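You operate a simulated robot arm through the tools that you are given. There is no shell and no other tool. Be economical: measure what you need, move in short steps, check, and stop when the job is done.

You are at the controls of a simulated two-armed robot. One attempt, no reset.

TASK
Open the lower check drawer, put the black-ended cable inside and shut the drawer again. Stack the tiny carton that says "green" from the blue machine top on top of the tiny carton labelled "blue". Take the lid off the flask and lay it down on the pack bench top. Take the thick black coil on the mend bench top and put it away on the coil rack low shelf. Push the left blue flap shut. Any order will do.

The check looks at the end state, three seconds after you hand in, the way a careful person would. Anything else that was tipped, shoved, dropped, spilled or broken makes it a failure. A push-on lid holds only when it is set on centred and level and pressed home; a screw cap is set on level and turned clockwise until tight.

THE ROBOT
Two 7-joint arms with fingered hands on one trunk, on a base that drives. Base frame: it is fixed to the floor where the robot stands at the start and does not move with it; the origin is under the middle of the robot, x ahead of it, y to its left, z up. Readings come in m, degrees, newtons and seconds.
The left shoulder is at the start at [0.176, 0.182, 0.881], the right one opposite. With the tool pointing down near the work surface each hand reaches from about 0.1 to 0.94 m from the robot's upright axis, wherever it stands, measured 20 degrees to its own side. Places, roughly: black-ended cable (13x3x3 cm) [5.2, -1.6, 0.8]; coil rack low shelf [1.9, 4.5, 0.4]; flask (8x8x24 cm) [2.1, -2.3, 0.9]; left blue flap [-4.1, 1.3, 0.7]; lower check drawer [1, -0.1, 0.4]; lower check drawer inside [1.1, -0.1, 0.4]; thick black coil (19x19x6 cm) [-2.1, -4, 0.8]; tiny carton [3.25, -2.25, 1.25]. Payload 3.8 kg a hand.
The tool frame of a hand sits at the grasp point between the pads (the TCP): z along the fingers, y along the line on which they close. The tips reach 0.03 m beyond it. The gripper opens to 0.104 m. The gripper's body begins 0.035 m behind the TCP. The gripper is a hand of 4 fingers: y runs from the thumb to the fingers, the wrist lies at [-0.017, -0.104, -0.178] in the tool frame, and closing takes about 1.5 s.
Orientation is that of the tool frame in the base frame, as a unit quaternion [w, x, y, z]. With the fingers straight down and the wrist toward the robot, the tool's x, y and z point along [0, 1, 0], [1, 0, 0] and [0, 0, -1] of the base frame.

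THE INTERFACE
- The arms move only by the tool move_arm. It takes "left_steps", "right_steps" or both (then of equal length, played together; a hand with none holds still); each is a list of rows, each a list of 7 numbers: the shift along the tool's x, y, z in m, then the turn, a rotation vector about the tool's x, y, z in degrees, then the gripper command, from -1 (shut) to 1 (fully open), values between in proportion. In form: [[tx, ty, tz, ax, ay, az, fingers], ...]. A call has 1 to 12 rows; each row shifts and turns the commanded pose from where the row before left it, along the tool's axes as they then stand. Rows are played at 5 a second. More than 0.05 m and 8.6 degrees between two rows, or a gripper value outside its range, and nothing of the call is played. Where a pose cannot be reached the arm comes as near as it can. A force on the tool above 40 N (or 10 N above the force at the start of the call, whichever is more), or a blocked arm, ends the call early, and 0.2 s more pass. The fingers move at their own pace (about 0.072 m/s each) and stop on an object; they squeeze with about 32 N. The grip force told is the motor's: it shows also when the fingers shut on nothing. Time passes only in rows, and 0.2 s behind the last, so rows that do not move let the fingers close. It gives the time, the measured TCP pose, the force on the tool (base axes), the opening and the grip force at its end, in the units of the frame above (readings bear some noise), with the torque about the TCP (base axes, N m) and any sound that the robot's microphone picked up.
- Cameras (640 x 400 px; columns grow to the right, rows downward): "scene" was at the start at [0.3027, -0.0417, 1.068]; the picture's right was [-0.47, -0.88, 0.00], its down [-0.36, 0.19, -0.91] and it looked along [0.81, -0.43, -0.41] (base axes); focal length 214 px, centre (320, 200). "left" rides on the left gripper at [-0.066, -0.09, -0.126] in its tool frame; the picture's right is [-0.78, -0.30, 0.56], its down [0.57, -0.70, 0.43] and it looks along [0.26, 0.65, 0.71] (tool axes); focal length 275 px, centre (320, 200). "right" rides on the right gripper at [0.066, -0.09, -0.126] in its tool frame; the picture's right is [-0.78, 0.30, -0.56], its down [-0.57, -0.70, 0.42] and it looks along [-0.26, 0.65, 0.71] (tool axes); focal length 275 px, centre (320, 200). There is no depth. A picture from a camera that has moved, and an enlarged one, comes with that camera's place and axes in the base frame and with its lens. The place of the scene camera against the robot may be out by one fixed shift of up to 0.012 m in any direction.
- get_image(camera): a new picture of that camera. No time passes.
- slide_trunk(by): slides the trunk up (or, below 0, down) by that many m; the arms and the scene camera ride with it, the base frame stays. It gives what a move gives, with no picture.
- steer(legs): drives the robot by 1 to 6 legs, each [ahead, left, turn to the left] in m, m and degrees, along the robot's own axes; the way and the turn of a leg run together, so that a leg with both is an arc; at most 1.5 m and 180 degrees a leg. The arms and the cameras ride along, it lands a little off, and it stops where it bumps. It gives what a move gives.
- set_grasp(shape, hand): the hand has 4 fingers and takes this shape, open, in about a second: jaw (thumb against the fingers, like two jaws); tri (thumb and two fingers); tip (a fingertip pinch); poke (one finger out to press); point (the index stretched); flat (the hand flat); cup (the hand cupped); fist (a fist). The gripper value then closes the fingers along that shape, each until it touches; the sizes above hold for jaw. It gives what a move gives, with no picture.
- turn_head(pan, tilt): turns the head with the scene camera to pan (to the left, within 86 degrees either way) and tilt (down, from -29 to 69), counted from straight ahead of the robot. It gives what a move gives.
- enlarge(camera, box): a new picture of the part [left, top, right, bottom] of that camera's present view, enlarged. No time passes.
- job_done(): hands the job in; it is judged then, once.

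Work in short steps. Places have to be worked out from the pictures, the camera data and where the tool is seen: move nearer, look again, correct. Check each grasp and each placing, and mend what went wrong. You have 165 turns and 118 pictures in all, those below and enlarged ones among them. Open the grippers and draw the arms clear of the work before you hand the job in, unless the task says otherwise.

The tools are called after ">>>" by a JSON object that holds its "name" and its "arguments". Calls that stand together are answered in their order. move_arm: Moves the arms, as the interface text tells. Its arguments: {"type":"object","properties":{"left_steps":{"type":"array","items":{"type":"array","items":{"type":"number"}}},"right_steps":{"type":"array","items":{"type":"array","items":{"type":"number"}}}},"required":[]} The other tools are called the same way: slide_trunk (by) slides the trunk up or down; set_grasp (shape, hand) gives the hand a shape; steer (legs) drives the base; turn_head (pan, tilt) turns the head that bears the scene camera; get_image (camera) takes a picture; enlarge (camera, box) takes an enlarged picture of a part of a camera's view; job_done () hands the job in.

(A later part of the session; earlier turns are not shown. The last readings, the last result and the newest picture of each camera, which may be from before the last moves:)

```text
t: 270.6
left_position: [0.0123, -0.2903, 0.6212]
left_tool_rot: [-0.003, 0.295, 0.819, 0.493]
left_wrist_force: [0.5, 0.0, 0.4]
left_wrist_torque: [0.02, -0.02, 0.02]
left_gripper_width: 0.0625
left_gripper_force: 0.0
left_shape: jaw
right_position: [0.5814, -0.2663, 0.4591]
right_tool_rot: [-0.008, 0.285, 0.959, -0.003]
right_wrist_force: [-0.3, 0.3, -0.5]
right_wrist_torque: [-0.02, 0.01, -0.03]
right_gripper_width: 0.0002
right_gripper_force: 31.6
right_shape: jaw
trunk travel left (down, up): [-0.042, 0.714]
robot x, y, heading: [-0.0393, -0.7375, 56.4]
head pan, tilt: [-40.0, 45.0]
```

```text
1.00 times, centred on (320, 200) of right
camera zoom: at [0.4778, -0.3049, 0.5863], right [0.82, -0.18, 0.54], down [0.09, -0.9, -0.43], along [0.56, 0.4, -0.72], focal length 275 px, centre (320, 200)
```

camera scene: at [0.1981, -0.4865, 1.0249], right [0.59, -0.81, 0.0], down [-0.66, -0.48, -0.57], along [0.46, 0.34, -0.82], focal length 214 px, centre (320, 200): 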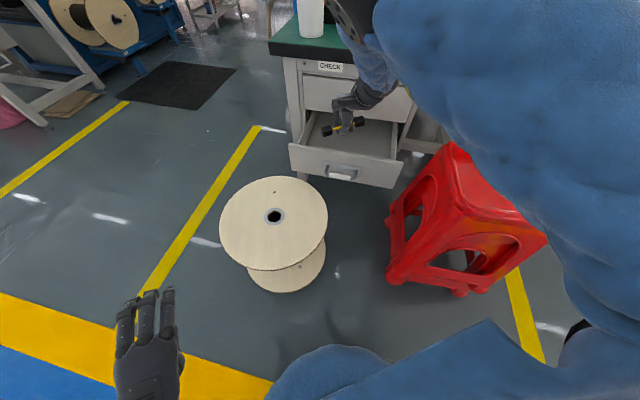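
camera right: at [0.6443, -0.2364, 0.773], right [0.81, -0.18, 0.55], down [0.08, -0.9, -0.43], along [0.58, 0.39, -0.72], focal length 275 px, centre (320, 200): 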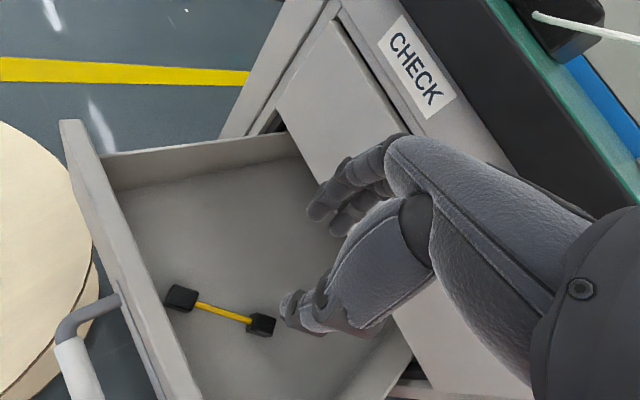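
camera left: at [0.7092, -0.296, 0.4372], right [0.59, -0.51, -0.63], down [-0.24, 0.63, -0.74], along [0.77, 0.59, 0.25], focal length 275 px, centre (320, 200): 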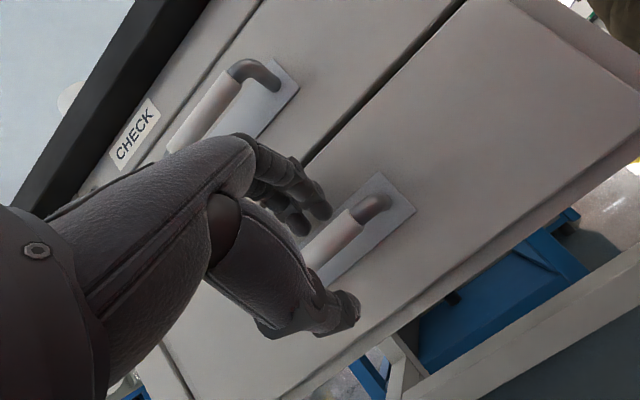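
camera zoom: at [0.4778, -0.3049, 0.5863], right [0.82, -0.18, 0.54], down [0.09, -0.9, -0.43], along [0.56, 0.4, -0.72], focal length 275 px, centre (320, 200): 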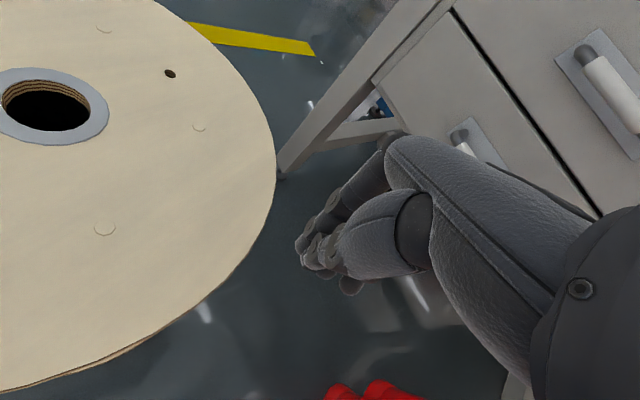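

The drawer is flush shut. Next the coil: I'll raise the trunk, turn toward the mend bench and look at the way.

>>> {"name": "slide_trunk", "arguments": {"by": 0.3}}

>>> {"name": "steer", "arguments": {"legs": [[0, 0, -178]]}}

>>> {"name": "turn_head", "arguments": {"pan": 0, "tilt": 20}}

>>> {"name": "get_image", "arguments": {"camera": "scene"}}

```text
t: 273.6
left_position: [0.0082, -0.2954, 0.9118]
left_tool_rot: [-0.011, 0.311, 0.818, 0.485]
left_wrist_force: [0.9, -0.3, 0.3]
left_wrist_torque: [0.0, -0.04, 0.03]
left_gripper_width: 0.0622
left_gripper_force: 0.0
left_shape: jaw
right_position: [0.5821, -0.2651, 0.7813]
right_tool_rot: [-0.003, 0.284, 0.959, 0.013]
right_wrist_force: [-0.2, -1.1, 0.0]
right_wrist_torque: [0.01, -0.02, -0.05]
right_gripper_width: 0.0
right_gripper_force: 32.2
right_shape: jaw
trunk travel left (down, up): [-0.342, 0.414]
robot x, y, heading: [-0.0415, -0.7358, 56.1]
head pan, tilt: [-40.0, 45.0]
```

```text
t: 281.4
left_position: [-0.1078, -1.1799, 0.9198]
left_tool_rot: [0.494, 0.809, -0.319, 0.006]
left_wrist_force: [0.0, -0.5, -0.5]
left_wrist_torque: [0.0, -0.01, 0.01]
left_gripper_width: 0.0623
left_gripper_force: 0.1
left_shape: jaw
right_position: [-0.6791, -1.1919, 0.7805]
right_tool_rot: [0.014, 0.955, -0.295, 0.003]
right_wrist_force: [-0.6, 0.7, -0.7]
right_wrist_torque: [-0.04, 0.01, 0.0]
right_gripper_width: 0.0
right_gripper_force: 32.6
right_shape: jaw
trunk travel left (down, up): [-0.342, 0.414]
robot x, y, heading: [-0.0432, -0.7361, -124.8]
head pan, tilt: [-40.0, 45.0]
```

```text
t: 282.4
left_position: [-0.1056, -1.1808, 0.9186]
left_tool_rot: [0.494, 0.808, -0.32, 0.005]
left_wrist_force: [0.5, 0.0, 0.2]
left_wrist_torque: [0.0, -0.02, 0.04]
left_gripper_width: 0.062
left_gripper_force: 0.0
left_shape: jaw
right_position: [-0.6783, -1.1923, 0.7801]
right_tool_rot: [0.013, 0.955, -0.295, 0.004]
right_wrist_force: [0.4, 0.2, 0.6]
right_wrist_torque: [0.01, 0.0, 0.03]
right_gripper_width: 0.0
right_gripper_force: 31.9
right_shape: jaw
trunk travel left (down, up): [-0.342, 0.414]
robot x, y, heading: [-0.0423, -0.7375, -125.1]
head pan, tilt: [0.0, 20.0]
```

```text
20 pictures are left
camera scene: at [-0.1213, -0.8572, 1.3898], right [-0.82, 0.57, 0.0], down [0.2, 0.28, -0.94], along [-0.54, -0.77, -0.34], focal length 214 px, centre (320, 200)
```

scene: 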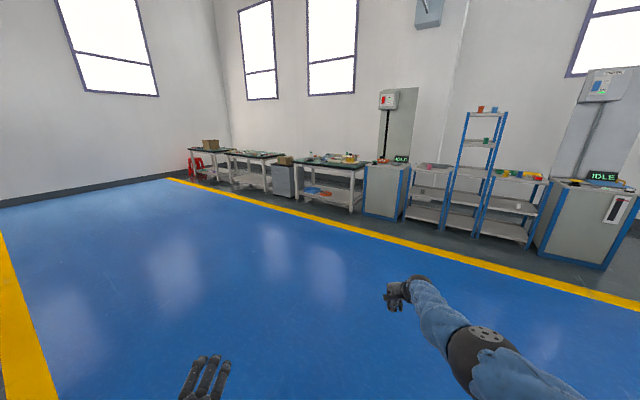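

Clear floor to the benches. I'll raise the hands higher and drive to the mend bench.

>>> {"name": "slide_trunk", "arguments": {"by": 0.25}}

>>> {"name": "steer", "arguments": {"legs": [[1.45, 0.25, 0], [1.35, 0.25, 0], [0, 0, -34]]}}

>>> {"name": "turn_head", "arguments": {"pan": 0, "tilt": 35}}

>>> {"name": "get_image", "arguments": {"camera": "scene"}}

```text
t: 285.0
left_position: [-0.1062, -1.1801, 1.1678]
left_tool_rot: [0.493, 0.809, -0.321, 0.006]
left_wrist_force: [-0.4, -0.2, -0.7]
left_wrist_torque: [0.01, -0.01, -0.01]
left_gripper_width: 0.0623
left_gripper_force: 0.1
left_shape: jaw
right_position: [-0.6794, -1.1934, 1.0893]
right_tool_rot: [0.053, 0.954, -0.294, -0.008]
right_wrist_force: [0.0, -0.5, 0.5]
right_wrist_torque: [0.03, 0.0, -0.01]
right_gripper_width: 0.0
right_gripper_force: 32.2
right_shape: jaw
trunk travel left (down, up): [-0.592, 0.164]
robot x, y, heading: [-0.0447, -0.7342, -125.3]
head pan, tilt: [0.0, 20.0]
```

```text
t: 300.7
left_position: [-1.5851, -3.6884, 1.1689]
left_tool_rot: [0.474, 0.676, -0.547, -0.142]
left_wrist_force: [0.3, 0.8, -0.3]
left_wrist_torque: [-0.02, 0.02, 0.01]
left_gripper_width: 0.0623
left_gripper_force: 0.0
left_shape: jaw
right_position: [-2.0634, -3.374, 1.0902]
right_tool_rot: [0.048, 0.823, -0.566, -0.024]
right_wrist_force: [0.8, 0.0, -0.2]
right_wrist_torque: [0.01, 0.0, 0.02]
right_gripper_width: 0.0002
right_gripper_force: 32.0
right_shape: jaw
trunk travel left (down, up): [-0.592, 0.164]
robot x, y, heading: [-1.2789, -3.359, -159.5]
head pan, tilt: [0.0, 20.0]
```

```text
t: 301.4
left_position: [-1.5848, -3.6896, 1.1686]
left_tool_rot: [0.473, 0.676, -0.547, -0.141]
left_wrist_force: [-1.4, 1.3, -0.1]
left_wrist_torque: [-0.01, -0.03, -0.02]
left_gripper_width: 0.0623
left_gripper_force: 0.1
left_shape: jaw
right_position: [-2.0626, -3.3747, 1.0901]
right_tool_rot: [0.047, 0.823, -0.566, -0.023]
right_wrist_force: [0.0, -0.5, -0.6]
right_wrist_torque: [0.02, -0.01, 0.01]
right_gripper_width: 0.0004
right_gripper_force: 32.3
right_shape: jaw
trunk travel left (down, up): [-0.592, 0.164]
robot x, y, heading: [-1.2782, -3.3636, -159.6]
head pan, tilt: [0.0, 35.0]
```

```text
19 pictures are left
camera scene: at [-1.3663, -3.3937, 1.6176], right [-0.35, 0.94, 0.0], down [0.54, 0.2, -0.82], along [-0.77, -0.28, -0.57], focal length 214 px, centre (320, 200)
```

scene: 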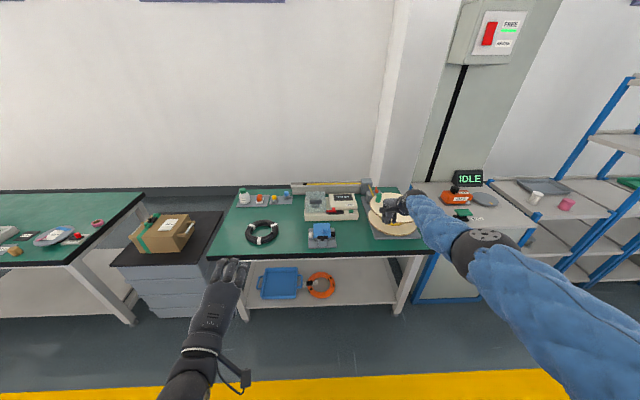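

The black coil is at about (-2.07, -3.99). I'll level the left hand to point straight down and move the base in so the coil is in front of it.

>>> {"name": "move_arm", "arguments": {"left_steps": [[0, 0, 0, 7.0, -2.3, -0.94, 0.5], [0, 0, 0, 7.0, -2.3, -0.94, 1], [0, 0, 0, 7.0, -2.3, -0.94, 1], [0, 0, 0, 7.0, -2.3, -0.94, 1], [0, 0, 0, 7.0, -2.3, -0.94, 1], [0, 0, 0, 7.0, -2.3, -0.94, 1], [0, 0, 0, 7.0, -2.3, -0.94, 1], [0, 0, 0, 7.0, -2.3, -0.94, 1], [0, 0.04, 0, 0, 0, 0, 1], [0, 0.04, 0, 0, 0, 0, 1]]}}

>>> {"name": "steer", "arguments": {"legs": [[0.33, 0.13, 0]]}}

>>> {"name": "slide_trunk", "arguments": {"by": -0.15}}

>>> {"name": "get_image", "arguments": {"camera": "left"}}

```text
t: 302.9
left_position: [-1.5684, -3.7204, 1.1575]
left_tool_rot: [0.15, 0.794, -0.589, 0.026]
left_wrist_force: [-0.2, 0.4, 0.6]
left_wrist_torque: [0.02, -0.02, 0.02]
left_gripper_width: 0.1038
left_gripper_force: 0.0
left_shape: jaw
right_position: [-2.0623, -3.3733, 1.0894]
right_tool_rot: [0.048, 0.823, -0.565, -0.025]
right_wrist_force: [0.1, 0.8, 0.1]
right_wrist_torque: [-0.02, 0.04, 0.0]
right_gripper_width: 0.0001
right_gripper_force: 32.1
right_shape: jaw
trunk travel left (down, up): [-0.592, 0.164]
robot x, y, heading: [-1.2773, -3.3621, -159.5]
head pan, tilt: [0.0, 35.0]
stopped in row 7 (left hand): the arm was blocked; the commanded pose is now the measured one
```

```text
t: 305.2
left_position: [-1.8458, -3.952, 1.1581]
left_tool_rot: [0.15, 0.79, -0.594, 0.024]
left_wrist_force: [0.2, 0.2, 0.9]
left_wrist_torque: [0.01, -0.02, 0.0]
left_gripper_width: 0.1036
left_gripper_force: 0.0
left_shape: jaw
right_position: [-2.3365, -3.6009, 1.089]
right_tool_rot: [0.047, 0.819, -0.571, -0.025]
right_wrist_force: [-0.2, -0.3, 0.0]
right_wrist_torque: [0.01, 0.01, 0.04]
right_gripper_width: 0.0
right_gripper_force: 32.0
right_shape: jaw
trunk travel left (down, up): [-0.592, 0.164]
robot x, y, heading: [-1.553, -3.5981, -160.2]
head pan, tilt: [0.0, 35.0]
```

```text
t: 307.0
left_position: [-1.845, -3.9521, 1.0094]
left_tool_rot: [0.151, 0.79, -0.594, 0.023]
left_wrist_force: [1.0, -0.3, -0.4]
left_wrist_torque: [0.0, -0.02, 0.0]
left_gripper_width: 0.1035
left_gripper_force: 0.0
left_shape: jaw
right_position: [-2.3359, -3.5992, 0.9406]
right_tool_rot: [0.048, 0.819, -0.571, -0.026]
right_wrist_force: [-0.5, -0.4, -0.3]
right_wrist_torque: [0.01, -0.01, 0.03]
right_gripper_width: 0.0
right_gripper_force: 32.3
right_shape: jaw
trunk travel left (down, up): [-0.442, 0.314]
robot x, y, heading: [-1.5533, -3.5996, -160.4]
head pan, tilt: [0.0, 35.0]
```

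```text
18 pictures are left
camera left: at [-1.7615, -3.8332, 1.0948], right [-0.03, 0.65, -0.76], down [0.77, -0.47, -0.43], along [-0.64, -0.6, -0.49], focal length 275 px, centre (320, 200)
```

left: 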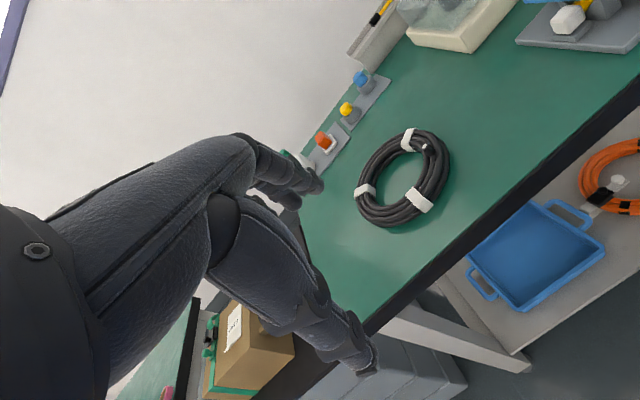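

Coil centre confirmed at (-2.078, -3.996). I'll level the hand and move it over the ring's near side.

>>> {"name": "move_arm", "arguments": {"left_steps": [[-0.009, 0.04, 0, 0, 0, 0, 1], [-0.009, 0.04, 0, 0, 0, 0, 1], [0, 0, 0, 4.2, -4.0, -1.2, 1], [0, 0, 0, 4.2, -4.0, -1.2, 1], [0, 0, 0, 4.2, -4.0, -1.2, 1], [-0.009, 0.04, 0, 0, 0, 0, 1], [-0.009, 0.036, 0, 0, 0, 0, 1], [0, 0, 0, 0, 0, 0, 1]]}}

```text
t: 308.8
left_position: [-2.0027, -3.9636, 1.0182]
left_tool_rot: [0.0, 0.818, -0.575, 0.002]
left_wrist_force: [-0.9, -0.4, -0.9]
left_wrist_torque: [0.01, 0.0, 0.01]
left_gripper_width: 0.1037
left_gripper_force: 0.0
left_shape: jaw
right_position: [-2.3353, -3.5993, 0.94]
right_tool_rot: [0.047, 0.819, -0.571, -0.025]
right_wrist_force: [-0.3, -0.3, -0.1]
right_wrist_torque: [0.01, -0.03, -0.02]
right_gripper_width: 0.0
right_gripper_force: 32.1
right_shape: jaw
trunk travel left (down, up): [-0.442, 0.314]
robot x, y, heading: [-1.5545, -3.5927, -160.4]
head pan, tilt: [0.0, 35.0]
```

>>> {"name": "move_arm", "arguments": {"left_steps": [[0.005, 0.006, 0.035, 0, 0, 0, 1], [0, 0, 0.04, 0, 0, 0, 1], [0, 0, 0.04, 0, 0, 0, 1], [0, 0, 0, 0, 0, 0, 1]]}}

>>> {"name": "get_image", "arguments": {"camera": "left"}}

```text
t: 309.8
left_position: [-2.0065, -3.9727, 0.9038]
left_tool_rot: [0.0, 0.818, -0.575, 0.002]
left_wrist_force: [0.5, 0.2, 0.3]
left_wrist_torque: [0.01, 0.01, 0.02]
left_gripper_width: 0.1038
left_gripper_force: 0.1
left_shape: jaw
right_position: [-2.3341, -3.6005, 0.9395]
right_tool_rot: [0.048, 0.819, -0.571, -0.025]
right_wrist_force: [-0.6, -0.5, -0.2]
right_wrist_torque: [-0.02, -0.01, 0.04]
right_gripper_width: 0.0
right_gripper_force: 32.3
right_shape: jaw
trunk travel left (down, up): [-0.442, 0.314]
robot x, y, heading: [-1.5549, -3.5958, -160.5]
head pan, tilt: [0.0, 35.0]
```

```text
17 pictures are left
camera left: at [-1.9447, -3.8788, 1.0284], right [0.02, 0.83, -0.56], down [0.85, -0.3, -0.42], along [-0.52, -0.47, -0.71], focal length 275 px, centre (320, 200)
```

left: 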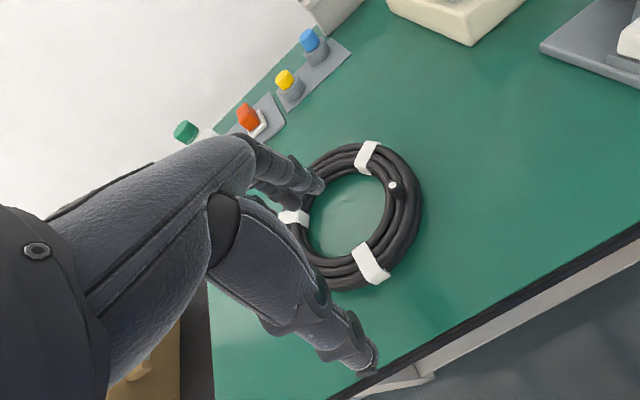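

Centred over the near side of the ring. Descending with thumb outside and fingers inside the hole, then closing.

>>> {"name": "move_arm", "arguments": {"left_steps": [[0, 0, 0.035, 0, 0, 0, 1], [0, 0, 0.035, 0, 0, 0, 1], [0, 0, 0.02, 0, 0, 0, 1], [0, 0, 0.01, 0, 0, 0, 1], [0, 0, 0, 0, 0, 0, 1]]}}

```text
t: 311.0
left_position: [-2.0063, -3.9721, 0.8049]
left_tool_rot: [0.001, 0.819, -0.574, 0.002]
left_wrist_force: [-2.0, -1.2, 1.9]
left_wrist_torque: [-0.02, 0.11, 0.0]
left_gripper_width: 0.104
left_gripper_force: 0.1
left_shape: jaw
right_position: [-2.3362, -3.599, 0.9397]
right_tool_rot: [0.047, 0.819, -0.572, -0.026]
right_wrist_force: [0.0, 0.2, 0.1]
right_wrist_torque: [0.02, 0.0, 0.02]
right_gripper_width: 0.0
right_gripper_force: 31.6
right_shape: jaw
trunk travel left (down, up): [-0.442, 0.314]
robot x, y, heading: [-1.5517, -3.5959, -160.4]
head pan, tilt: [0.0, 35.0]
```

>>> {"name": "move_arm", "arguments": {"left_steps": [[0, 0, 0, 0, 0, 0, 0.4], [0, 0, 0, 0, 0, 0, -0.2], [0, 0, 0, 0, 0, 0, -0.7], [0, 0, 0, 0, 0, 0, -1], [0, 0, 0, 0, 0, 0, -1], [0, 0, 0, 0, 0, 0, -1], [0, 0, -0.02, 0, 0, 0, -1], [0, 0, -0.03, 0, 0, 0, -1], [0, 0, -0.04, 0, 0, 0, -1], [0, 0, -0.04, 0, 0, 0, -1]]}}

>>> {"name": "get_image", "arguments": {"camera": "scene"}}

```text
t: 313.2
left_position: [-2.008, -3.9671, 0.9362]
left_tool_rot: [0.0, 0.818, -0.575, 0.001]
left_wrist_force: [0.6, -0.5, -4.8]
left_wrist_torque: [0.11, -0.24, 0.04]
left_gripper_width: 0.0279
left_gripper_force: 31.9
left_shape: jaw
right_position: [-2.337, -3.6002, 0.9387]
right_tool_rot: [0.047, 0.82, -0.571, -0.025]
right_wrist_force: [0.4, -0.1, 0.3]
right_wrist_torque: [0.02, 0.01, -0.01]
right_gripper_width: 0.0
right_gripper_force: 32.2
right_shape: jaw
trunk travel left (down, up): [-0.442, 0.314]
robot x, y, heading: [-1.5546, -3.5962, -160.4]
head pan, tilt: [0.0, 35.0]
```

```text
16 pictures are left
camera scene: at [-1.6571, -3.6345, 1.4669], right [-0.34, 0.94, 0.0], down [0.54, 0.19, -0.82], along [-0.77, -0.27, -0.57], focal length 214 px, centre (320, 200)
```

scene: 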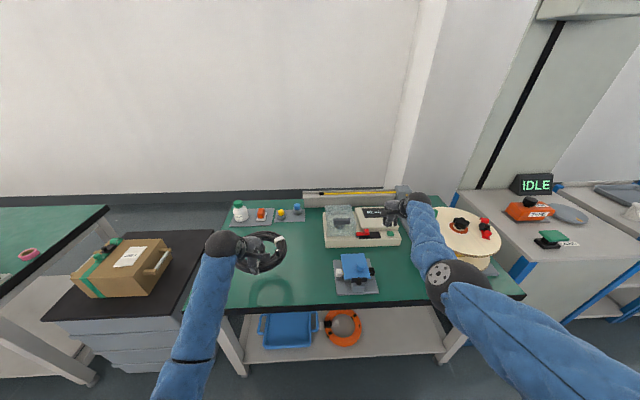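

The coil is held (4.8 N). I'll raise the trunk, back away into the lane and slide along the row toward the blue flap.

>>> {"name": "slide_trunk", "arguments": {"by": 0.1}}

>>> {"name": "steer", "arguments": {"legs": [[-0.6, 0, 0], [0, -1.35, 0], [0, -1.35, 0], [0, -1.35, 0], [0, -1.35, 0]]}}

>>> {"name": "turn_head", "arguments": {"pan": 0, "tilt": 25}}

>>> {"name": "get_image", "arguments": {"camera": "scene"}}

```text
t: 314.5
left_position: [-2.008, -3.9715, 1.0355]
left_tool_rot: [0.0, 0.818, -0.575, 0.002]
left_wrist_force: [-0.1, 0.7, -4.4]
left_wrist_torque: [0.13, -0.3, 0.02]
left_gripper_width: 0.028
left_gripper_force: 31.7
left_shape: jaw
right_position: [-2.3354, -3.6003, 1.0399]
right_tool_rot: [0.048, 0.819, -0.571, -0.025]
right_wrist_force: [0.1, -0.2, -0.3]
right_wrist_torque: [-0.03, -0.02, 0.0]
right_gripper_width: 0.0
right_gripper_force: 32.1
right_shape: jaw
trunk travel left (down, up): [-0.542, 0.214]
robot x, y, heading: [-1.5516, -3.5929, -160.3]
head pan, tilt: [0.0, 35.0]
```

```text
t: 343.4
left_position: [-3.3665, 1.2624, 1.0353]
left_tool_rot: [0.0, 0.823, -0.568, 0.002]
left_wrist_force: [0.6, 0.4, -3.5]
left_wrist_torque: [0.1, -0.31, 0.01]
left_gripper_width: 0.0279
left_gripper_force: 31.5
left_shape: jaw
right_position: [-3.7011, 1.6278, 1.0402]
right_tool_rot: [0.048, 0.824, -0.563, -0.024]
right_wrist_force: [0.4, -0.2, 0.2]
right_wrist_torque: [-0.02, -0.02, -0.03]
right_gripper_width: 0.0002
right_gripper_force: 31.8
right_shape: jaw
trunk travel left (down, up): [-0.542, 0.214]
robot x, y, heading: [-2.9165, 1.6425, -159.6]
head pan, tilt: [0.0, 35.0]
```

```text
t: 344.1
left_position: [-3.3657, 1.2625, 1.0346]
left_tool_rot: [0.0, 0.823, -0.568, 0.002]
left_wrist_force: [-0.1, 0.3, -4.7]
left_wrist_torque: [0.1, -0.27, -0.01]
left_gripper_width: 0.0278
left_gripper_force: 32.0
left_shape: jaw
right_position: [-3.6996, 1.6275, 1.04]
right_tool_rot: [0.048, 0.824, -0.564, -0.025]
right_wrist_force: [-0.4, -1.5, -0.2]
right_wrist_torque: [0.0, 0.01, -0.03]
right_gripper_width: 0.0002
right_gripper_force: 32.3
right_shape: jaw
trunk travel left (down, up): [-0.542, 0.214]
robot x, y, heading: [-2.9199, 1.6447, -159.3]
head pan, tilt: [0.0, 25.0]
```

```text
15 pictures are left
camera scene: at [-3.0117, 1.6087, 1.5831], right [-0.35, 0.94, 0.0], down [0.4, 0.15, -0.91], along [-0.85, -0.32, -0.42], focal length 214 px, centre (320, 200)
```

scene: 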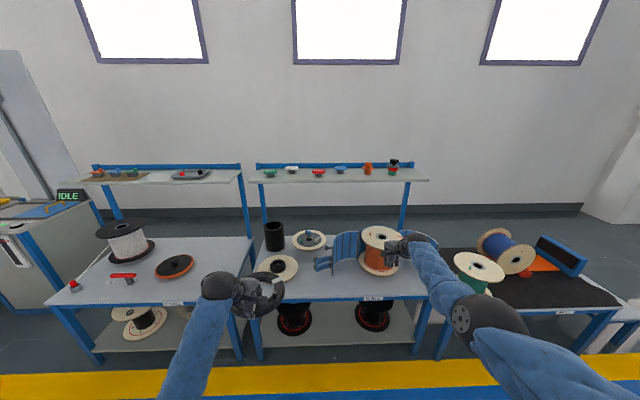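

The blue hinged device on the bench ahead is at the flap's place. Zooming in.

>>> {"name": "enlarge", "arguments": {"camera": "scene", "box": [260, 205, 452, 325]}}

```text
3.33 times, centred on (356, 265) of scene
camera zoom: at [-3.0117, 1.6087, 1.5831], right [-0.35, 0.94, 0.0], down [0.4, 0.15, -0.91], along [-0.85, -0.32, -0.42], focal length 715 px, centre (200, -17)
```

zoom: 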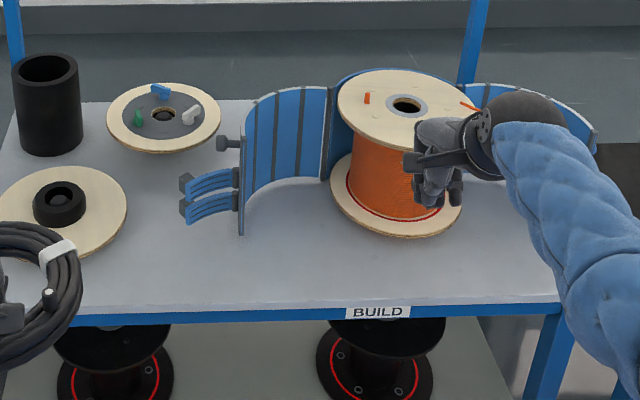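

The device is a spool guard with two curved blue flaps: the left flap is swung open with its hinge near (-4.16, 1.445) and must swing about 80° around the spool's front. I'll prepare the right hand as a closed pusher (yawed 25° left) before moving in.

>>> {"name": "move_arm", "arguments": {"right_steps": [[0, -0.038, 0, 2.1, 0, -8.3, -1], [0, -0.038, 0, 2.1, 0, -8.3, -1], [0, -0.038, 0, 2.0, 0, -8.3, -1], [0, 0, 0, 0, 0, 0, -1]]}}

>>> {"name": "steer", "arguments": {"legs": [[0, 0, 25]]}}

>>> {"name": "slide_trunk", "arguments": {"by": -0.1}}

```text
t: 345.1
left_position: [-3.366, 1.2616, 1.0361]
left_tool_rot: [0.0, 0.824, -0.567, 0.002]
left_wrist_force: [0.3, -1.1, -4.0]
left_wrist_torque: [0.14, -0.29, -0.02]
left_gripper_width: 0.0279
left_gripper_force: 32.1
left_shape: jaw
right_position: [-3.6015, 1.681, 1.0276]
right_tool_rot: [-0.003, 0.929, -0.371, -0.003]
right_wrist_force: [-0.1, -0.1, -0.4]
right_wrist_torque: [0.0, -0.01, 0.03]
right_gripper_width: 0.0
right_gripper_force: 32.4
right_shape: jaw
trunk travel left (down, up): [-0.542, 0.214]
robot x, y, heading: [-2.9175, 1.6417, -159.4]
head pan, tilt: [0.0, 25.0]
```

```text
t: 346.8
left_position: [-3.1598, 1.1086, 1.0352]
left_tool_rot: [0.0, 0.927, -0.375, 0.002]
left_wrist_force: [-0.7, -0.8, -3.8]
left_wrist_torque: [0.2, -0.19, 0.02]
left_gripper_width: 0.0281
left_gripper_force: 32.5
left_shape: jaw
right_position: [-3.5524, 1.3882, 1.0267]
right_tool_rot: [-0.003, 0.987, -0.162, -0.005]
right_wrist_force: [0.4, 0.0, 0.0]
right_wrist_torque: [0.0, -0.04, 0.01]
right_gripper_width: 0.0002
right_gripper_force: 32.2
right_shape: jaw
trunk travel left (down, up): [-0.542, 0.214]
robot x, y, heading: [-2.9199, 1.6431, -134.1]
head pan, tilt: [0.0, 25.0]
```

```text
t: 348.1
left_position: [-3.1607, 1.1097, 0.9356]
left_tool_rot: [0.001, 0.927, -0.374, 0.002]
left_wrist_force: [-0.6, 0.8, -4.1]
left_wrist_torque: [0.26, -0.19, -0.01]
left_gripper_width: 0.0278
left_gripper_force: 32.4
left_shape: jaw
right_position: [-3.5529, 1.3877, 0.9284]
right_tool_rot: [-0.003, 0.987, -0.161, -0.005]
right_wrist_force: [0.1, 0.2, 0.3]
right_wrist_torque: [-0.01, -0.03, -0.01]
right_gripper_width: 0.0003
right_gripper_force: 32.3
right_shape: jaw
trunk travel left (down, up): [-0.442, 0.314]
robot x, y, heading: [-2.9133, 1.6483, -134.4]
head pan, tilt: [0.0, 25.0]
```

Now drive in so the right hand hovers above the outer side of the flap, and verify with pictures.

>>> {"name": "steer", "arguments": {"legs": [[0.437, -0.31, 0]]}}

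>>> {"name": "turn_head", "arguments": {"pan": -25, "tilt": 50}}

>>> {"name": "get_image", "arguments": {"camera": "scene"}}

>>> {"name": "get_image", "arguments": {"camera": "right"}}

```text
t: 351.2
left_position: [-3.6816, 1.0091, 0.9365]
left_tool_rot: [-0.001, 0.929, -0.371, 0.002]
left_wrist_force: [-0.3, 0.3, -4.8]
left_wrist_torque: [0.25, -0.2, 0.02]
left_gripper_width: 0.0278
left_gripper_force: 32.8
left_shape: jaw
right_position: [-4.0749, 1.2853, 0.9269]
right_tool_rot: [-0.002, 0.988, -0.157, -0.005]
right_wrist_force: [-0.1, 0.1, 0.2]
right_wrist_torque: [0.03, 0.0, -0.01]
right_gripper_width: 0.0001
right_gripper_force: 32.2
right_shape: jaw
trunk travel left (down, up): [-0.442, 0.314]
robot x, y, heading: [-3.4398, 1.551, -133.7]
head pan, tilt: [0.0, 25.0]
```

```text
t: 352.1
left_position: [-3.6806, 1.011, 0.9356]
left_tool_rot: [0.0, 0.929, -0.371, 0.002]
left_wrist_force: [0.4, 0.1, -3.9]
left_wrist_torque: [0.23, -0.21, -0.01]
left_gripper_width: 0.0279
left_gripper_force: 32.0
left_shape: jaw
right_position: [-4.0745, 1.2868, 0.9272]
right_tool_rot: [-0.002, 0.988, -0.157, -0.004]
right_wrist_force: [0.8, 0.1, 1.1]
right_wrist_torque: [0.0, 0.0, 0.02]
right_gripper_width: 0.0
right_gripper_force: 31.6
right_shape: jaw
trunk travel left (down, up): [-0.442, 0.314]
robot x, y, heading: [-3.4421, 1.5495, -133.8]
head pan, tilt: [-25.0, 50.0]
```

```text
13 pictures are left
camera scene: at [-3.5269, 1.5007, 1.4452], right [-0.36, 0.93, 0.0], down [0.71, 0.28, -0.64], along [-0.6, -0.23, -0.77], focal length 214 px, centre (320, 200)
```

scene: 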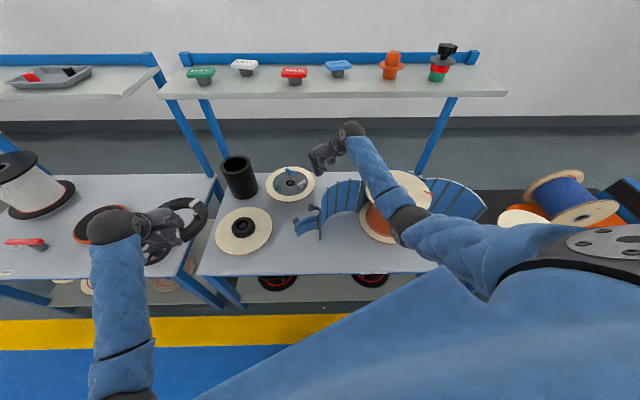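

```text
12 pictures are left
camera right: at [-3.9841, 1.3515, 1.0536], right [-0.82, -0.04, 0.56], down [-0.33, 0.85, -0.42], along [-0.46, -0.53, -0.71], focal length 275 px, centre (320, 200)
```

right: 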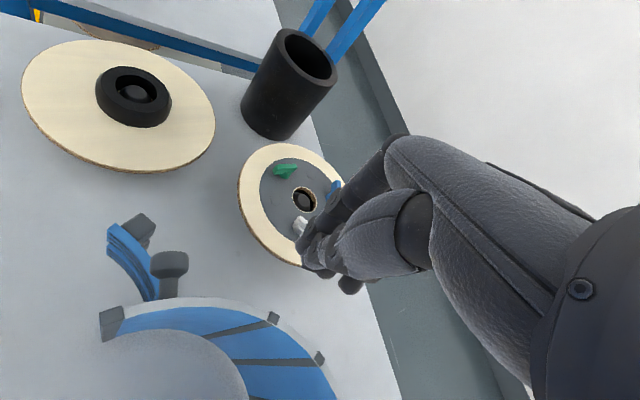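

Both views agree: flap free end at (-3.98, 1.33), top at z 0.837, convex side at y≈1.315. I'll shift 4 cm outward, and lower the closed fingers to z≈0.80 beside the flap.

>>> {"name": "move_arm", "arguments": {"right_steps": [[-0.003, 0.04, 0, 0, 0, 0, -1], [0, 0, 0.04, 0, 0, 0, -1], [0, 0, 0.045, 0, 0, 0, -1], [0, 0, 0.045, 0, 0, 0, -1], [0, 0, 0, 0, 0, 0, -1]]}}

>>> {"name": "get_image", "arguments": {"camera": "right"}}

```text
t: 353.3
left_position: [-3.6795, 1.0092, 0.9356]
left_tool_rot: [0.0, 0.929, -0.371, 0.002]
left_wrist_force: [0.4, 0.3, -4.1]
left_wrist_torque: [0.21, -0.21, -0.02]
left_gripper_width: 0.028
left_gripper_force: 32.1
left_shape: jaw
right_position: [-4.0789, 1.2515, 0.7984]
right_tool_rot: [-0.003, 0.987, -0.158, -0.005]
right_wrist_force: [0.0, -1.0, 0.6]
right_wrist_torque: [0.02, 0.0, 0.03]
right_gripper_width: 0.0
right_gripper_force: 32.1
right_shape: jaw
right hand out of reach, approached as far as the arm can: row 4
trunk travel left (down, up): [-0.442, 0.314]
robot x, y, heading: [-3.4466, 1.5498, -133.7]
head pan, tilt: [-25.0, 50.0]
```

```text
11 pictures are left
camera right: at [-3.9889, 1.3173, 0.9242], right [-0.82, -0.04, 0.56], down [-0.33, 0.85, -0.42], along [-0.46, -0.53, -0.71], focal length 275 px, centre (320, 200)
```

right: 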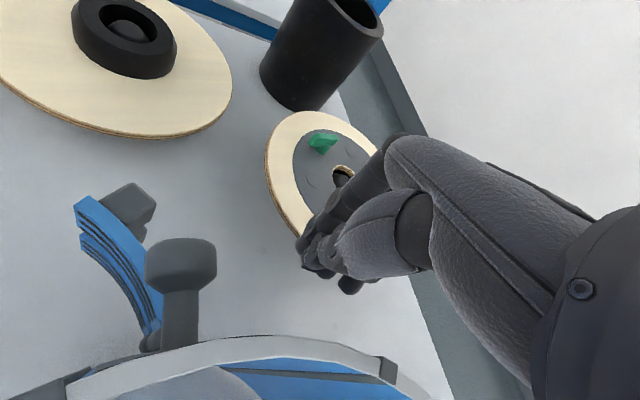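

The fingers hang just outside the flap. I'll sweep along the hinge arc with base motion in two legs.

>>> {"name": "steer", "arguments": {"legs": [[-0.143, -0.01, 0]]}}

>>> {"name": "steer", "arguments": {"legs": [[-0.1, -0.087, 0]]}}

>>> {"name": "get_image", "arguments": {"camera": "scene"}}

```text
t: 354.6
left_position: [-3.5878, 1.122, 0.9366]
left_tool_rot: [0.0, 0.929, -0.371, 0.002]
left_wrist_force: [-1.9, -5.5, -4.4]
left_wrist_torque: [-0.2, -0.79, 0.43]
left_gripper_width: 0.0278
left_gripper_force: 32.5
left_shape: jaw
right_position: [-3.9878, 1.3639, 0.7991]
right_tool_rot: [-0.002, 0.987, -0.159, -0.005]
right_wrist_force: [0.5, 0.8, 0.5]
right_wrist_torque: [0.01, 0.03, 0.02]
right_gripper_width: 0.0
right_gripper_force: 32.1
right_shape: jaw
trunk travel left (down, up): [-0.442, 0.314]
robot x, y, heading: [-3.3495, 1.6619, -133.6]
head pan, tilt: [-25.0, 50.0]
```

```text
t: 355.9
left_position: [-3.5801, 1.2561, 0.9367]
left_tool_rot: [0.001, 0.929, -0.37, 0.003]
left_wrist_force: [-0.6, 0.4, -4.2]
left_wrist_torque: [0.19, -0.16, -0.01]
left_gripper_width: 0.0275
left_gripper_force: 31.9
left_shape: jaw
right_position: [-3.9799, 1.497, 0.7986]
right_tool_rot: [-0.002, 0.988, -0.156, -0.004]
right_wrist_force: [-1.2, 0.0, 0.0]
right_wrist_torque: [-0.02, 0.03, 0.02]
right_gripper_width: 0.0
right_gripper_force: 32.0
right_shape: jaw
trunk travel left (down, up): [-0.442, 0.314]
robot x, y, heading: [-3.3442, 1.7916, -133.6]
head pan, tilt: [-25.0, 50.0]
```

```text
10 pictures are left
camera scene: at [-3.4274, 1.7472, 1.4453], right [-0.36, 0.93, 0.0], down [0.71, 0.28, -0.64], along [-0.6, -0.24, -0.77], focal length 214 px, centre (320, 200)
```

scene: 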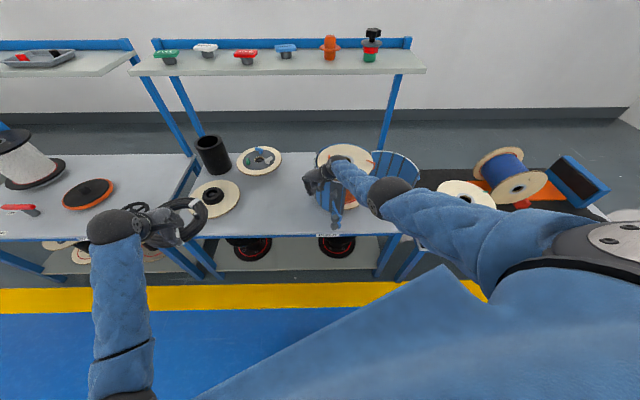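

The flap has swung around the spool's front-left. One more press toward closed, then I'll back off and check.

>>> {"name": "steer", "arguments": {"legs": [[0.01, -0.06, 0]]}}

>>> {"name": "enlarge", "arguments": {"camera": "scene", "box": [260, 130, 440, 245]}}

```text
t: 356.9
left_position: [-3.6214, 1.2845, 0.9333]
left_tool_rot: [-0.003, 0.929, -0.371, 0.002]
left_wrist_force: [-0.1, 0.9, -5.0]
left_wrist_torque: [0.2, -0.21, 0.05]
left_gripper_width: 0.0278
left_gripper_force: 32.3
left_shape: jaw
right_position: [-4.0077, 1.5125, 0.7996]
right_tool_rot: [0.001, 0.989, -0.148, 0.006]
right_wrist_force: [1.2, -0.8, -0.4]
right_wrist_torque: [0.04, -0.01, 0.05]
right_gripper_width: 0.0
right_gripper_force: 31.5
right_shape: jaw
trunk travel left (down, up): [-0.442, 0.314]
robot x, y, heading: [-3.3822, 1.8195, -133.4]
head pan, tilt: [-25.0, 50.0]
stopped in leg 1: the force on the tool passed its limit (the readings are from after the stop); the commanded pose is now the measured one
```

```text
3.48 times, centred on (350, 188) of scene
camera zoom: at [-3.4682, 1.7731, 1.4452], right [-0.36, 0.93, 0.0], down [0.71, 0.28, -0.64], along [-0.6, -0.23, -0.77], focal length 746 px, centre (216, 244)
```

zoom: 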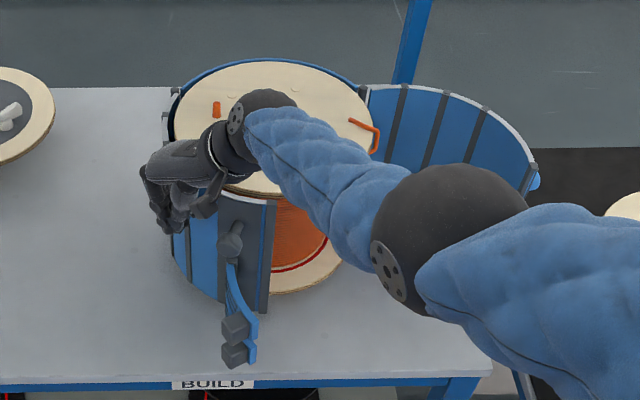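

The left flap now wraps the spool's front-left and was pressed to its stop. I'll lift the right hand clear and back away.

>>> {"name": "move_arm", "arguments": {"right_steps": [[-0.005, 0.01, 0, 0, 0, 0, -1], [0, 0.01, -0.03, 0, 0, 0, -1], [0, 0, -0.04, 0, 0, 0, -1], [0, 0, -0.04, 0, 0, 0, -1], [0, 0, -0.04, 0, 0, 0, -1]]}}

>>> {"name": "steer", "arguments": {"legs": [[-0.6, 0, 0]]}}

>>> {"name": "enlarge", "arguments": {"camera": "scene", "box": [180, 60, 420, 210]}}

```text
t: 358.1
left_position: [-3.6208, 1.2843, 0.9346]
left_tool_rot: [-0.003, 0.929, -0.371, 0.002]
left_wrist_force: [0.3, 0.6, -4.0]
left_wrist_torque: [0.25, -0.17, -0.02]
left_gripper_width: 0.0279
left_gripper_force: 31.9
left_shape: jaw
right_position: [-4.0112, 1.4998, 0.9542]
right_tool_rot: [0.001, 0.989, -0.15, 0.006]
right_wrist_force: [-0.7, 0.3, 0.3]
right_wrist_torque: [-0.01, 0.0, 0.0]
right_gripper_width: 0.0001
right_gripper_force: 32.3
right_shape: jaw
right hand out of reach, approached as far as the arm can: row 1
trunk travel left (down, up): [-0.442, 0.314]
robot x, y, heading: [-3.3836, 1.8223, -133.5]
head pan, tilt: [-25.0, 50.0]
```

```text
t: 361.5
left_position: [-3.2055, 1.7194, 0.9343]
left_tool_rot: [-0.003, 0.928, -0.373, 0.001]
left_wrist_force: [0.6, 0.4, -3.9]
left_wrist_torque: [0.21, -0.17, 0.01]
left_gripper_width: 0.0276
left_gripper_force: 31.7
left_shape: jaw
right_position: [-3.5953, 1.9377, 0.9526]
right_tool_rot: [0.0, 0.989, -0.151, 0.006]
right_wrist_force: [0.6, 0.2, -0.2]
right_wrist_torque: [0.0, 0.04, 0.02]
right_gripper_width: 0.0
right_gripper_force: 32.1
right_shape: jaw
trunk travel left (down, up): [-0.442, 0.314]
robot x, y, heading: [-2.9687, 2.2573, -133.9]
head pan, tilt: [-25.0, 50.0]
```

```text
2.67 times, centred on (300, 135) of scene
camera zoom: at [-3.0517, 2.2086, 1.4452], right [-0.36, 0.93, 0.0], down [0.71, 0.28, -0.64], along [-0.6, -0.23, -0.77], focal length 572 px, centre (373, 373)
```

zoom: 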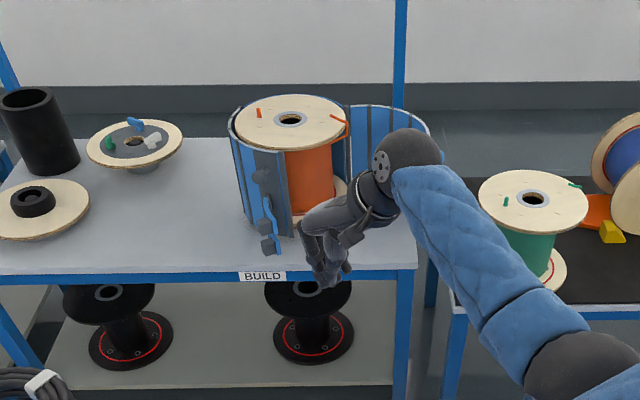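

The left flap is shut around the spool and nothing else moved. Now to the coil rack: turn toward it and look.

>>> {"name": "steer", "arguments": {"legs": [[0, 0, 159], [1.2, 0, 0]]}}

>>> {"name": "turn_head", "arguments": {"pan": 0, "tilt": 15}}

>>> {"name": "get_image", "arguments": {"camera": "scene"}}

```text
t: 374.1
left_position: [-1.4847, 3.1796, 0.9338]
left_tool_rot: [-0.003, 0.536, 0.844, -0.003]
left_wrist_force: [0.2, 0.1, -4.4]
left_wrist_torque: [-0.18, 0.26, 0.0]
left_gripper_width: 0.0279
left_gripper_force: 31.9
left_shape: jaw
right_position: [-1.1994, 2.8367, 0.9528]
right_tool_rot: [-0.005, 0.329, 0.944, 0.002]
right_wrist_force: [-0.2, -0.1, -0.1]
right_wrist_torque: [0.02, 0.0, 0.03]
right_gripper_width: 0.0
right_gripper_force: 31.7
right_shape: jaw
trunk travel left (down, up): [-0.442, 0.314]
robot x, y, heading: [-1.9014, 2.7639, 25.0]
head pan, tilt: [-25.0, 50.0]
```

```text
t: 375.1
left_position: [-1.4842, 3.1792, 0.9338]
left_tool_rot: [-0.003, 0.536, 0.844, -0.004]
left_wrist_force: [-0.2, 0.3, -4.2]
left_wrist_torque: [-0.17, 0.24, -0.02]
left_gripper_width: 0.0275
left_gripper_force: 32.1
left_shape: jaw
right_position: [-1.1977, 2.8364, 0.9529]
right_tool_rot: [-0.005, 0.329, 0.944, 0.002]
right_wrist_force: [0.1, -0.2, -0.8]
right_wrist_torque: [-0.01, 0.02, -0.02]
right_gripper_width: 0.0001
right_gripper_force: 31.9
right_shape: jaw
trunk travel left (down, up): [-0.442, 0.314]
robot x, y, heading: [-1.8998, 2.7619, 25.0]
head pan, tilt: [0.0, 15.0]
```

```text
7 pictures are left
camera scene: at [-1.7788, 2.8186, 1.4988], right [0.42, -0.91, 0.0], down [-0.24, -0.11, -0.97], along [0.87, 0.41, -0.26], focal length 214 px, centre (320, 200)
```

scene: 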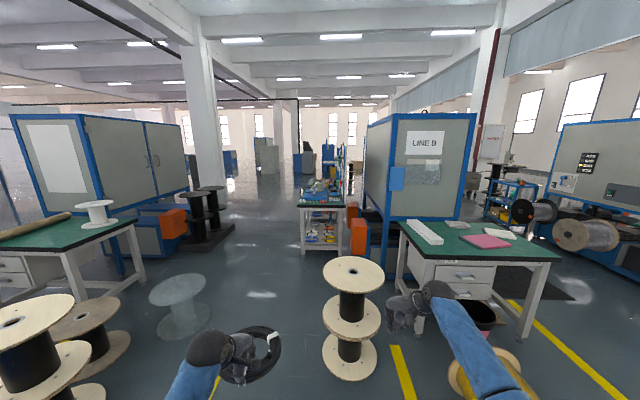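

The small rack straight ahead holds coils. Zooming in.

>>> {"name": "enlarge", "arguments": {"camera": "scene", "box": [270, 135, 400, 260]}}

```text
3.20 times, centred on (335, 198) of scene
camera zoom: at [-1.7788, 2.8186, 1.4988], right [0.42, -0.91, 0.0], down [-0.24, -0.11, -0.97], along [0.87, 0.41, -0.26], focal length 686 px, centre (272, 208)
```

zoom: 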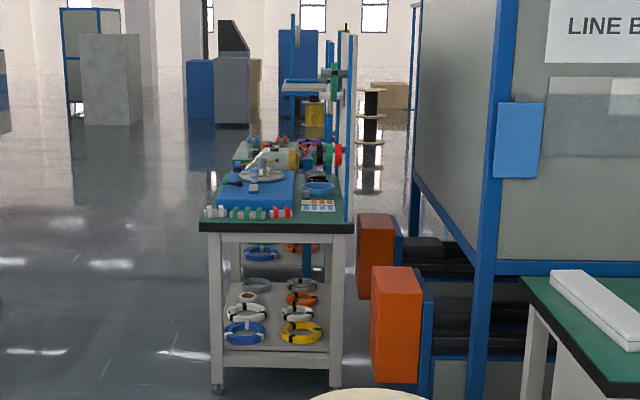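

The rack lies beyond this coil bench. I'll go around on its open left side, passing between the floor spools, and look again.

>>> {"name": "steer", "arguments": {"legs": [[0.74, 0.228, 0], [0.74, 0.228, 0], [0.77, 0.165, 0], [0.77, 0.165, 0], [0.3, 0.1, -45]]}}

>>> {"name": "turn_head", "arguments": {"pan": 0, "tilt": 30}}

>>> {"name": "get_image", "arguments": {"camera": "scene"}}

```text
t: 392.8
left_position: [1.4509, 4.8002, 0.9341]
left_tool_rot: [-0.004, 0.824, 0.566, -0.001]
left_wrist_force: [0.3, 0.2, -3.9]
left_wrist_torque: [0.06, 0.31, -0.04]
left_gripper_width: 0.0275
left_gripper_force: 31.7
left_shape: jaw
right_position: [1.4001, 4.3571, 0.9528]
right_tool_rot: [-0.004, 0.675, 0.738, 0.004]
right_wrist_force: [0.1, 0.5, -0.6]
right_wrist_torque: [-0.01, 0.04, -0.03]
right_gripper_width: 0.0003
right_gripper_force: 31.9
right_shape: jaw
trunk travel left (down, up): [-0.442, 0.314]
robot x, y, heading: [0.867, 4.8147, -21.4]
head pan, tilt: [0.0, 15.0]
```

```text
t: 393.6
left_position: [1.4499, 4.7989, 0.9335]
left_tool_rot: [-0.004, 0.824, 0.566, -0.001]
left_wrist_force: [-0.3, -0.8, -3.6]
left_wrist_torque: [0.08, 0.29, -0.01]
left_gripper_width: 0.0276
left_gripper_force: 32.0
left_shape: jaw
right_position: [1.3997, 4.3553, 0.954]
right_tool_rot: [-0.004, 0.674, 0.739, 0.005]
right_wrist_force: [-1.1, 0.0, -0.3]
right_wrist_torque: [0.01, 0.0, -0.02]
right_gripper_width: 0.0
right_gripper_force: 31.4
right_shape: jaw
trunk travel left (down, up): [-0.442, 0.314]
robot x, y, heading: [0.8642, 4.8154, -21.4]
head pan, tilt: [0.0, 30.0]
```

```text
5 pictures are left
camera scene: at [0.9843, 4.772, 1.4747], right [-0.36, -0.93, 0.0], down [-0.47, 0.18, -0.87], along [0.81, -0.31, -0.5], focal length 214 px, centre (320, 200)
```

scene: 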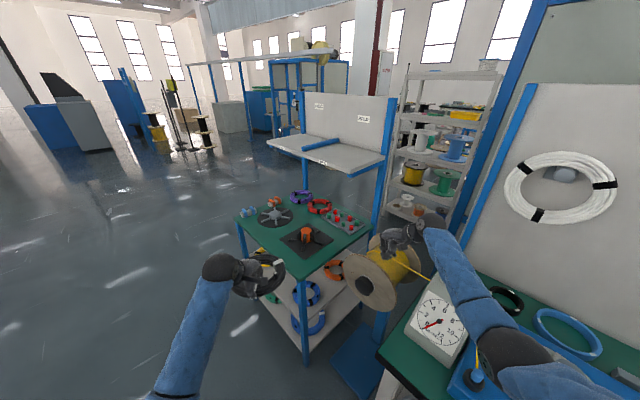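

The coil rack is the blue-posted cart ahead (top centre at about (1.91, 4.53)). I'll zoom once to understand its shelves.

>>> {"name": "enlarge", "arguments": {"camera": "scene", "box": [225, 180, 395, 380]}}

```text
2.00 times, centred on (310, 280) of scene
camera zoom: at [0.9843, 4.772, 1.4747], right [-0.36, -0.93, 0.0], down [-0.47, 0.18, -0.87], along [0.81, -0.31, -0.5], focal length 429 px, centre (340, 40)
```

zoom: 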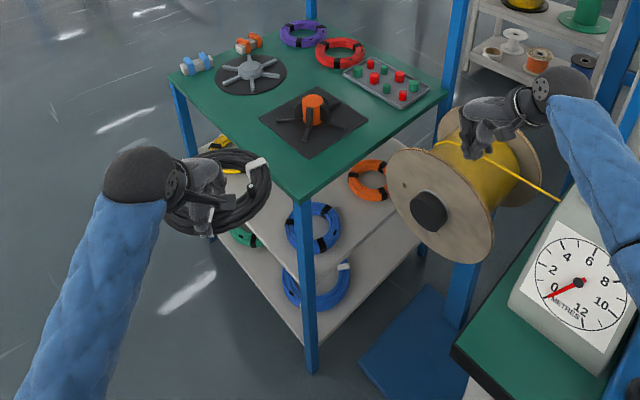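

Shelves: one at z≈0.43 (matching the given 0.4 for the low shelf), one near the floor. I'll back out into the open floor, face the rack's open front (heading −64°), and lower the trunk there.

>>> {"name": "steer", "arguments": {"legs": [[-0.3, 0, 0], [0, 0.6, 0], [0, 0, -43]]}}

>>> {"name": "slide_trunk", "arguments": {"by": -0.35}}

```text
t: 398.1
left_position: [1.3643, 5.4043, 0.9294]
left_tool_rot: [-0.008, 0.81, 0.586, -0.003]
left_wrist_force: [-0.2, 0.1, -4.3]
left_wrist_torque: [0.09, 0.34, -0.01]
left_gripper_width: 0.0273
left_gripper_force: 31.9
left_shape: jaw
right_position: [1.337, 4.9594, 0.9523]
right_tool_rot: [-0.004, 0.655, 0.756, 0.005]
right_wrist_force: [-0.1, 0.5, -0.2]
right_wrist_torque: [0.02, 0.01, 0.02]
right_gripper_width: 0.0
right_gripper_force: 32.3
right_shape: jaw
trunk travel left (down, up): [-0.442, 0.314]
robot x, y, heading: [0.7738, 5.3885, -18.7]
head pan, tilt: [0.0, 30.0]
stopped in leg 2: the robot was blocked; the commanded pose is now the measured one
```

```text
t: 401.5
left_position: [1.3637, 5.4049, 0.5834]
left_tool_rot: [-0.004, 0.81, 0.586, 0.0]
left_wrist_force: [-0.1, 0.1, -4.7]
left_wrist_torque: [0.06, 0.32, -0.01]
left_gripper_width: 0.0275
left_gripper_force: 31.8
left_shape: jaw
right_position: [1.3357, 4.9601, 0.6047]
right_tool_rot: [-0.003, 0.655, 0.756, 0.006]
right_wrist_force: [0.0, 0.4, 0.2]
right_wrist_torque: [0.01, -0.03, -0.01]
right_gripper_width: 0.0002
right_gripper_force: 32.6
right_shape: jaw
trunk travel left (down, up): [-0.092, 0.664]
robot x, y, heading: [0.7705, 5.3889, -18.4]
head pan, tilt: [0.0, 30.0]
```

The base touched something on its left, so I'll step away to the right, turn to face the rack, and tuck the right hand back.

>>> {"name": "steer", "arguments": {"legs": [[0, -0.1, 0], [0, 0, -45]]}}

>>> {"name": "move_arm", "arguments": {"right_steps": [[-0.003, -0.039, 0, 0, 0, 0, -1], [-0.003, -0.039, 0, 0, 0, 0, -1], [-0.003, -0.039, 0, 0, 0, 0, -1], [-0.003, -0.039, 0, 0, 0, 0, -1], [-0.003, -0.039, 0, 0, 0, 0, -1], [-0.003, -0.039, 0, 0, 0, 0, -1]]}}

>>> {"name": "turn_head", "arguments": {"pan": 25, "tilt": 35}}

>>> {"name": "get_image", "arguments": {"camera": "scene"}}

```text
t: 404.7
left_position: [1.1818, 4.9042, 0.5826]
left_tool_rot: [-0.006, 0.969, 0.246, 0.001]
left_wrist_force: [1.1, -0.2, -4.4]
left_wrist_torque: [0.23, 0.16, 0.03]
left_gripper_width: 0.0272
left_gripper_force: 32.0
left_shape: jaw
right_position: [0.8567, 4.6001, 0.6032]
right_tool_rot: [-0.001, 0.888, 0.46, 0.006]
right_wrist_force: [0.1, 0.0, 0.2]
right_wrist_torque: [-0.03, 0.01, 0.06]
right_gripper_width: 0.0
right_gripper_force: 32.3
right_shape: jaw
trunk travel left (down, up): [-0.092, 0.664]
robot x, y, heading: [0.745, 5.2915, -61.7]
head pan, tilt: [0.0, 30.0]
```

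```text
t: 406.1
left_position: [1.1826, 4.9045, 0.5826]
left_tool_rot: [-0.005, 0.969, 0.246, 0.001]
left_wrist_force: [0.0, -0.1, -4.5]
left_wrist_torque: [0.25, 0.15, -0.04]
left_gripper_width: 0.0275
left_gripper_force: 32.1
left_shape: jaw
right_position: [0.655, 4.7181, 0.6053]
right_tool_rot: [-0.001, 0.887, 0.461, 0.007]
right_wrist_force: [-1.2, -0.1, -0.6]
right_wrist_torque: [0.01, -0.01, 0.01]
right_gripper_width: 0.0001
right_gripper_force: 31.9
right_shape: jaw
trunk travel left (down, up): [-0.092, 0.664]
robot x, y, heading: [0.7448, 5.2976, -61.9]
head pan, tilt: [0.0, 30.0]
```

```text
t: 406.9
left_position: [1.1824, 4.905, 0.5834]
left_tool_rot: [-0.006, 0.969, 0.246, 0.001]
left_wrist_force: [-0.1, 0.3, -4.6]
left_wrist_torque: [0.26, 0.17, -0.02]
left_gripper_width: 0.0273
left_gripper_force: 31.9
left_shape: jaw
right_position: [0.6537, 4.7175, 0.6044]
right_tool_rot: [-0.001, 0.888, 0.46, 0.007]
right_wrist_force: [0.0, -0.1, 0.8]
right_wrist_torque: [0.02, -0.04, -0.04]
right_gripper_width: 0.0
right_gripper_force: 32.3
right_shape: jaw
trunk travel left (down, up): [-0.092, 0.664]
robot x, y, heading: [0.7462, 5.2922, -61.8]
head pan, tilt: [25.0, 35.0]
```

```text
3 pictures are left
camera scene: at [0.9081, 5.0865, 1.1069], right [-0.6, -0.8, 0.0], down [-0.46, 0.34, -0.82], along [0.66, -0.49, -0.57], focal length 214 px, centre (320, 200)
```

scene: 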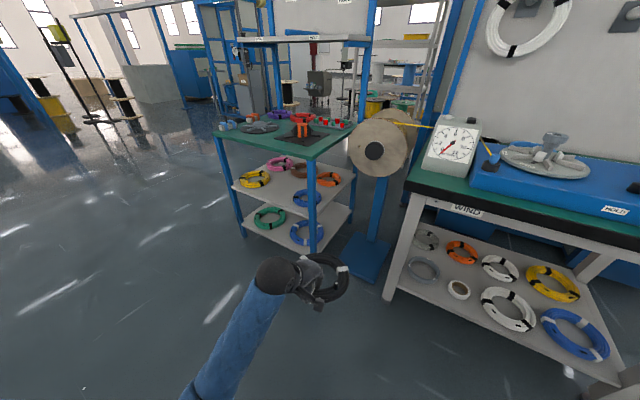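

The rack's true low (bottom) shelf holds a green and a blue coil at the front, with free room at its far end. I'll go around to that end of the rack over the open floor and face it.

>>> {"name": "steer", "arguments": {"legs": [[0.1, 0, 0], [0, 0, 87], [0.94, -0.305, 0], [0.94, -0.305, 0], [0, 0, 180]]}}

```text
t: 416.5
left_position: [2.1823, 5.7433, 0.5806]
left_tool_rot: [-0.001, 0.538, 0.843, -0.006]
left_wrist_force: [0.4, 0.9, -4.8]
left_wrist_torque: [-0.13, 0.21, 0.0]
left_gripper_width: 0.0273
left_gripper_force: 32.5
left_shape: jaw
right_position: [2.3339, 5.2058, 0.6078]
right_tool_rot: [-0.003, 0.333, 0.943, -0.002]
right_wrist_force: [-0.1, 0.8, 0.4]
right_wrist_torque: [0.01, 0.0, -0.03]
right_gripper_width: 0.0002
right_gripper_force: 32.2
right_shape: jaw
trunk travel left (down, up): [-0.092, 0.664]
robot x, y, heading: [1.7689, 5.326, 24.8]
head pan, tilt: [25.0, 35.0]
stopped in leg 3: the robot was blocked; the commanded pose is now the measured one
```

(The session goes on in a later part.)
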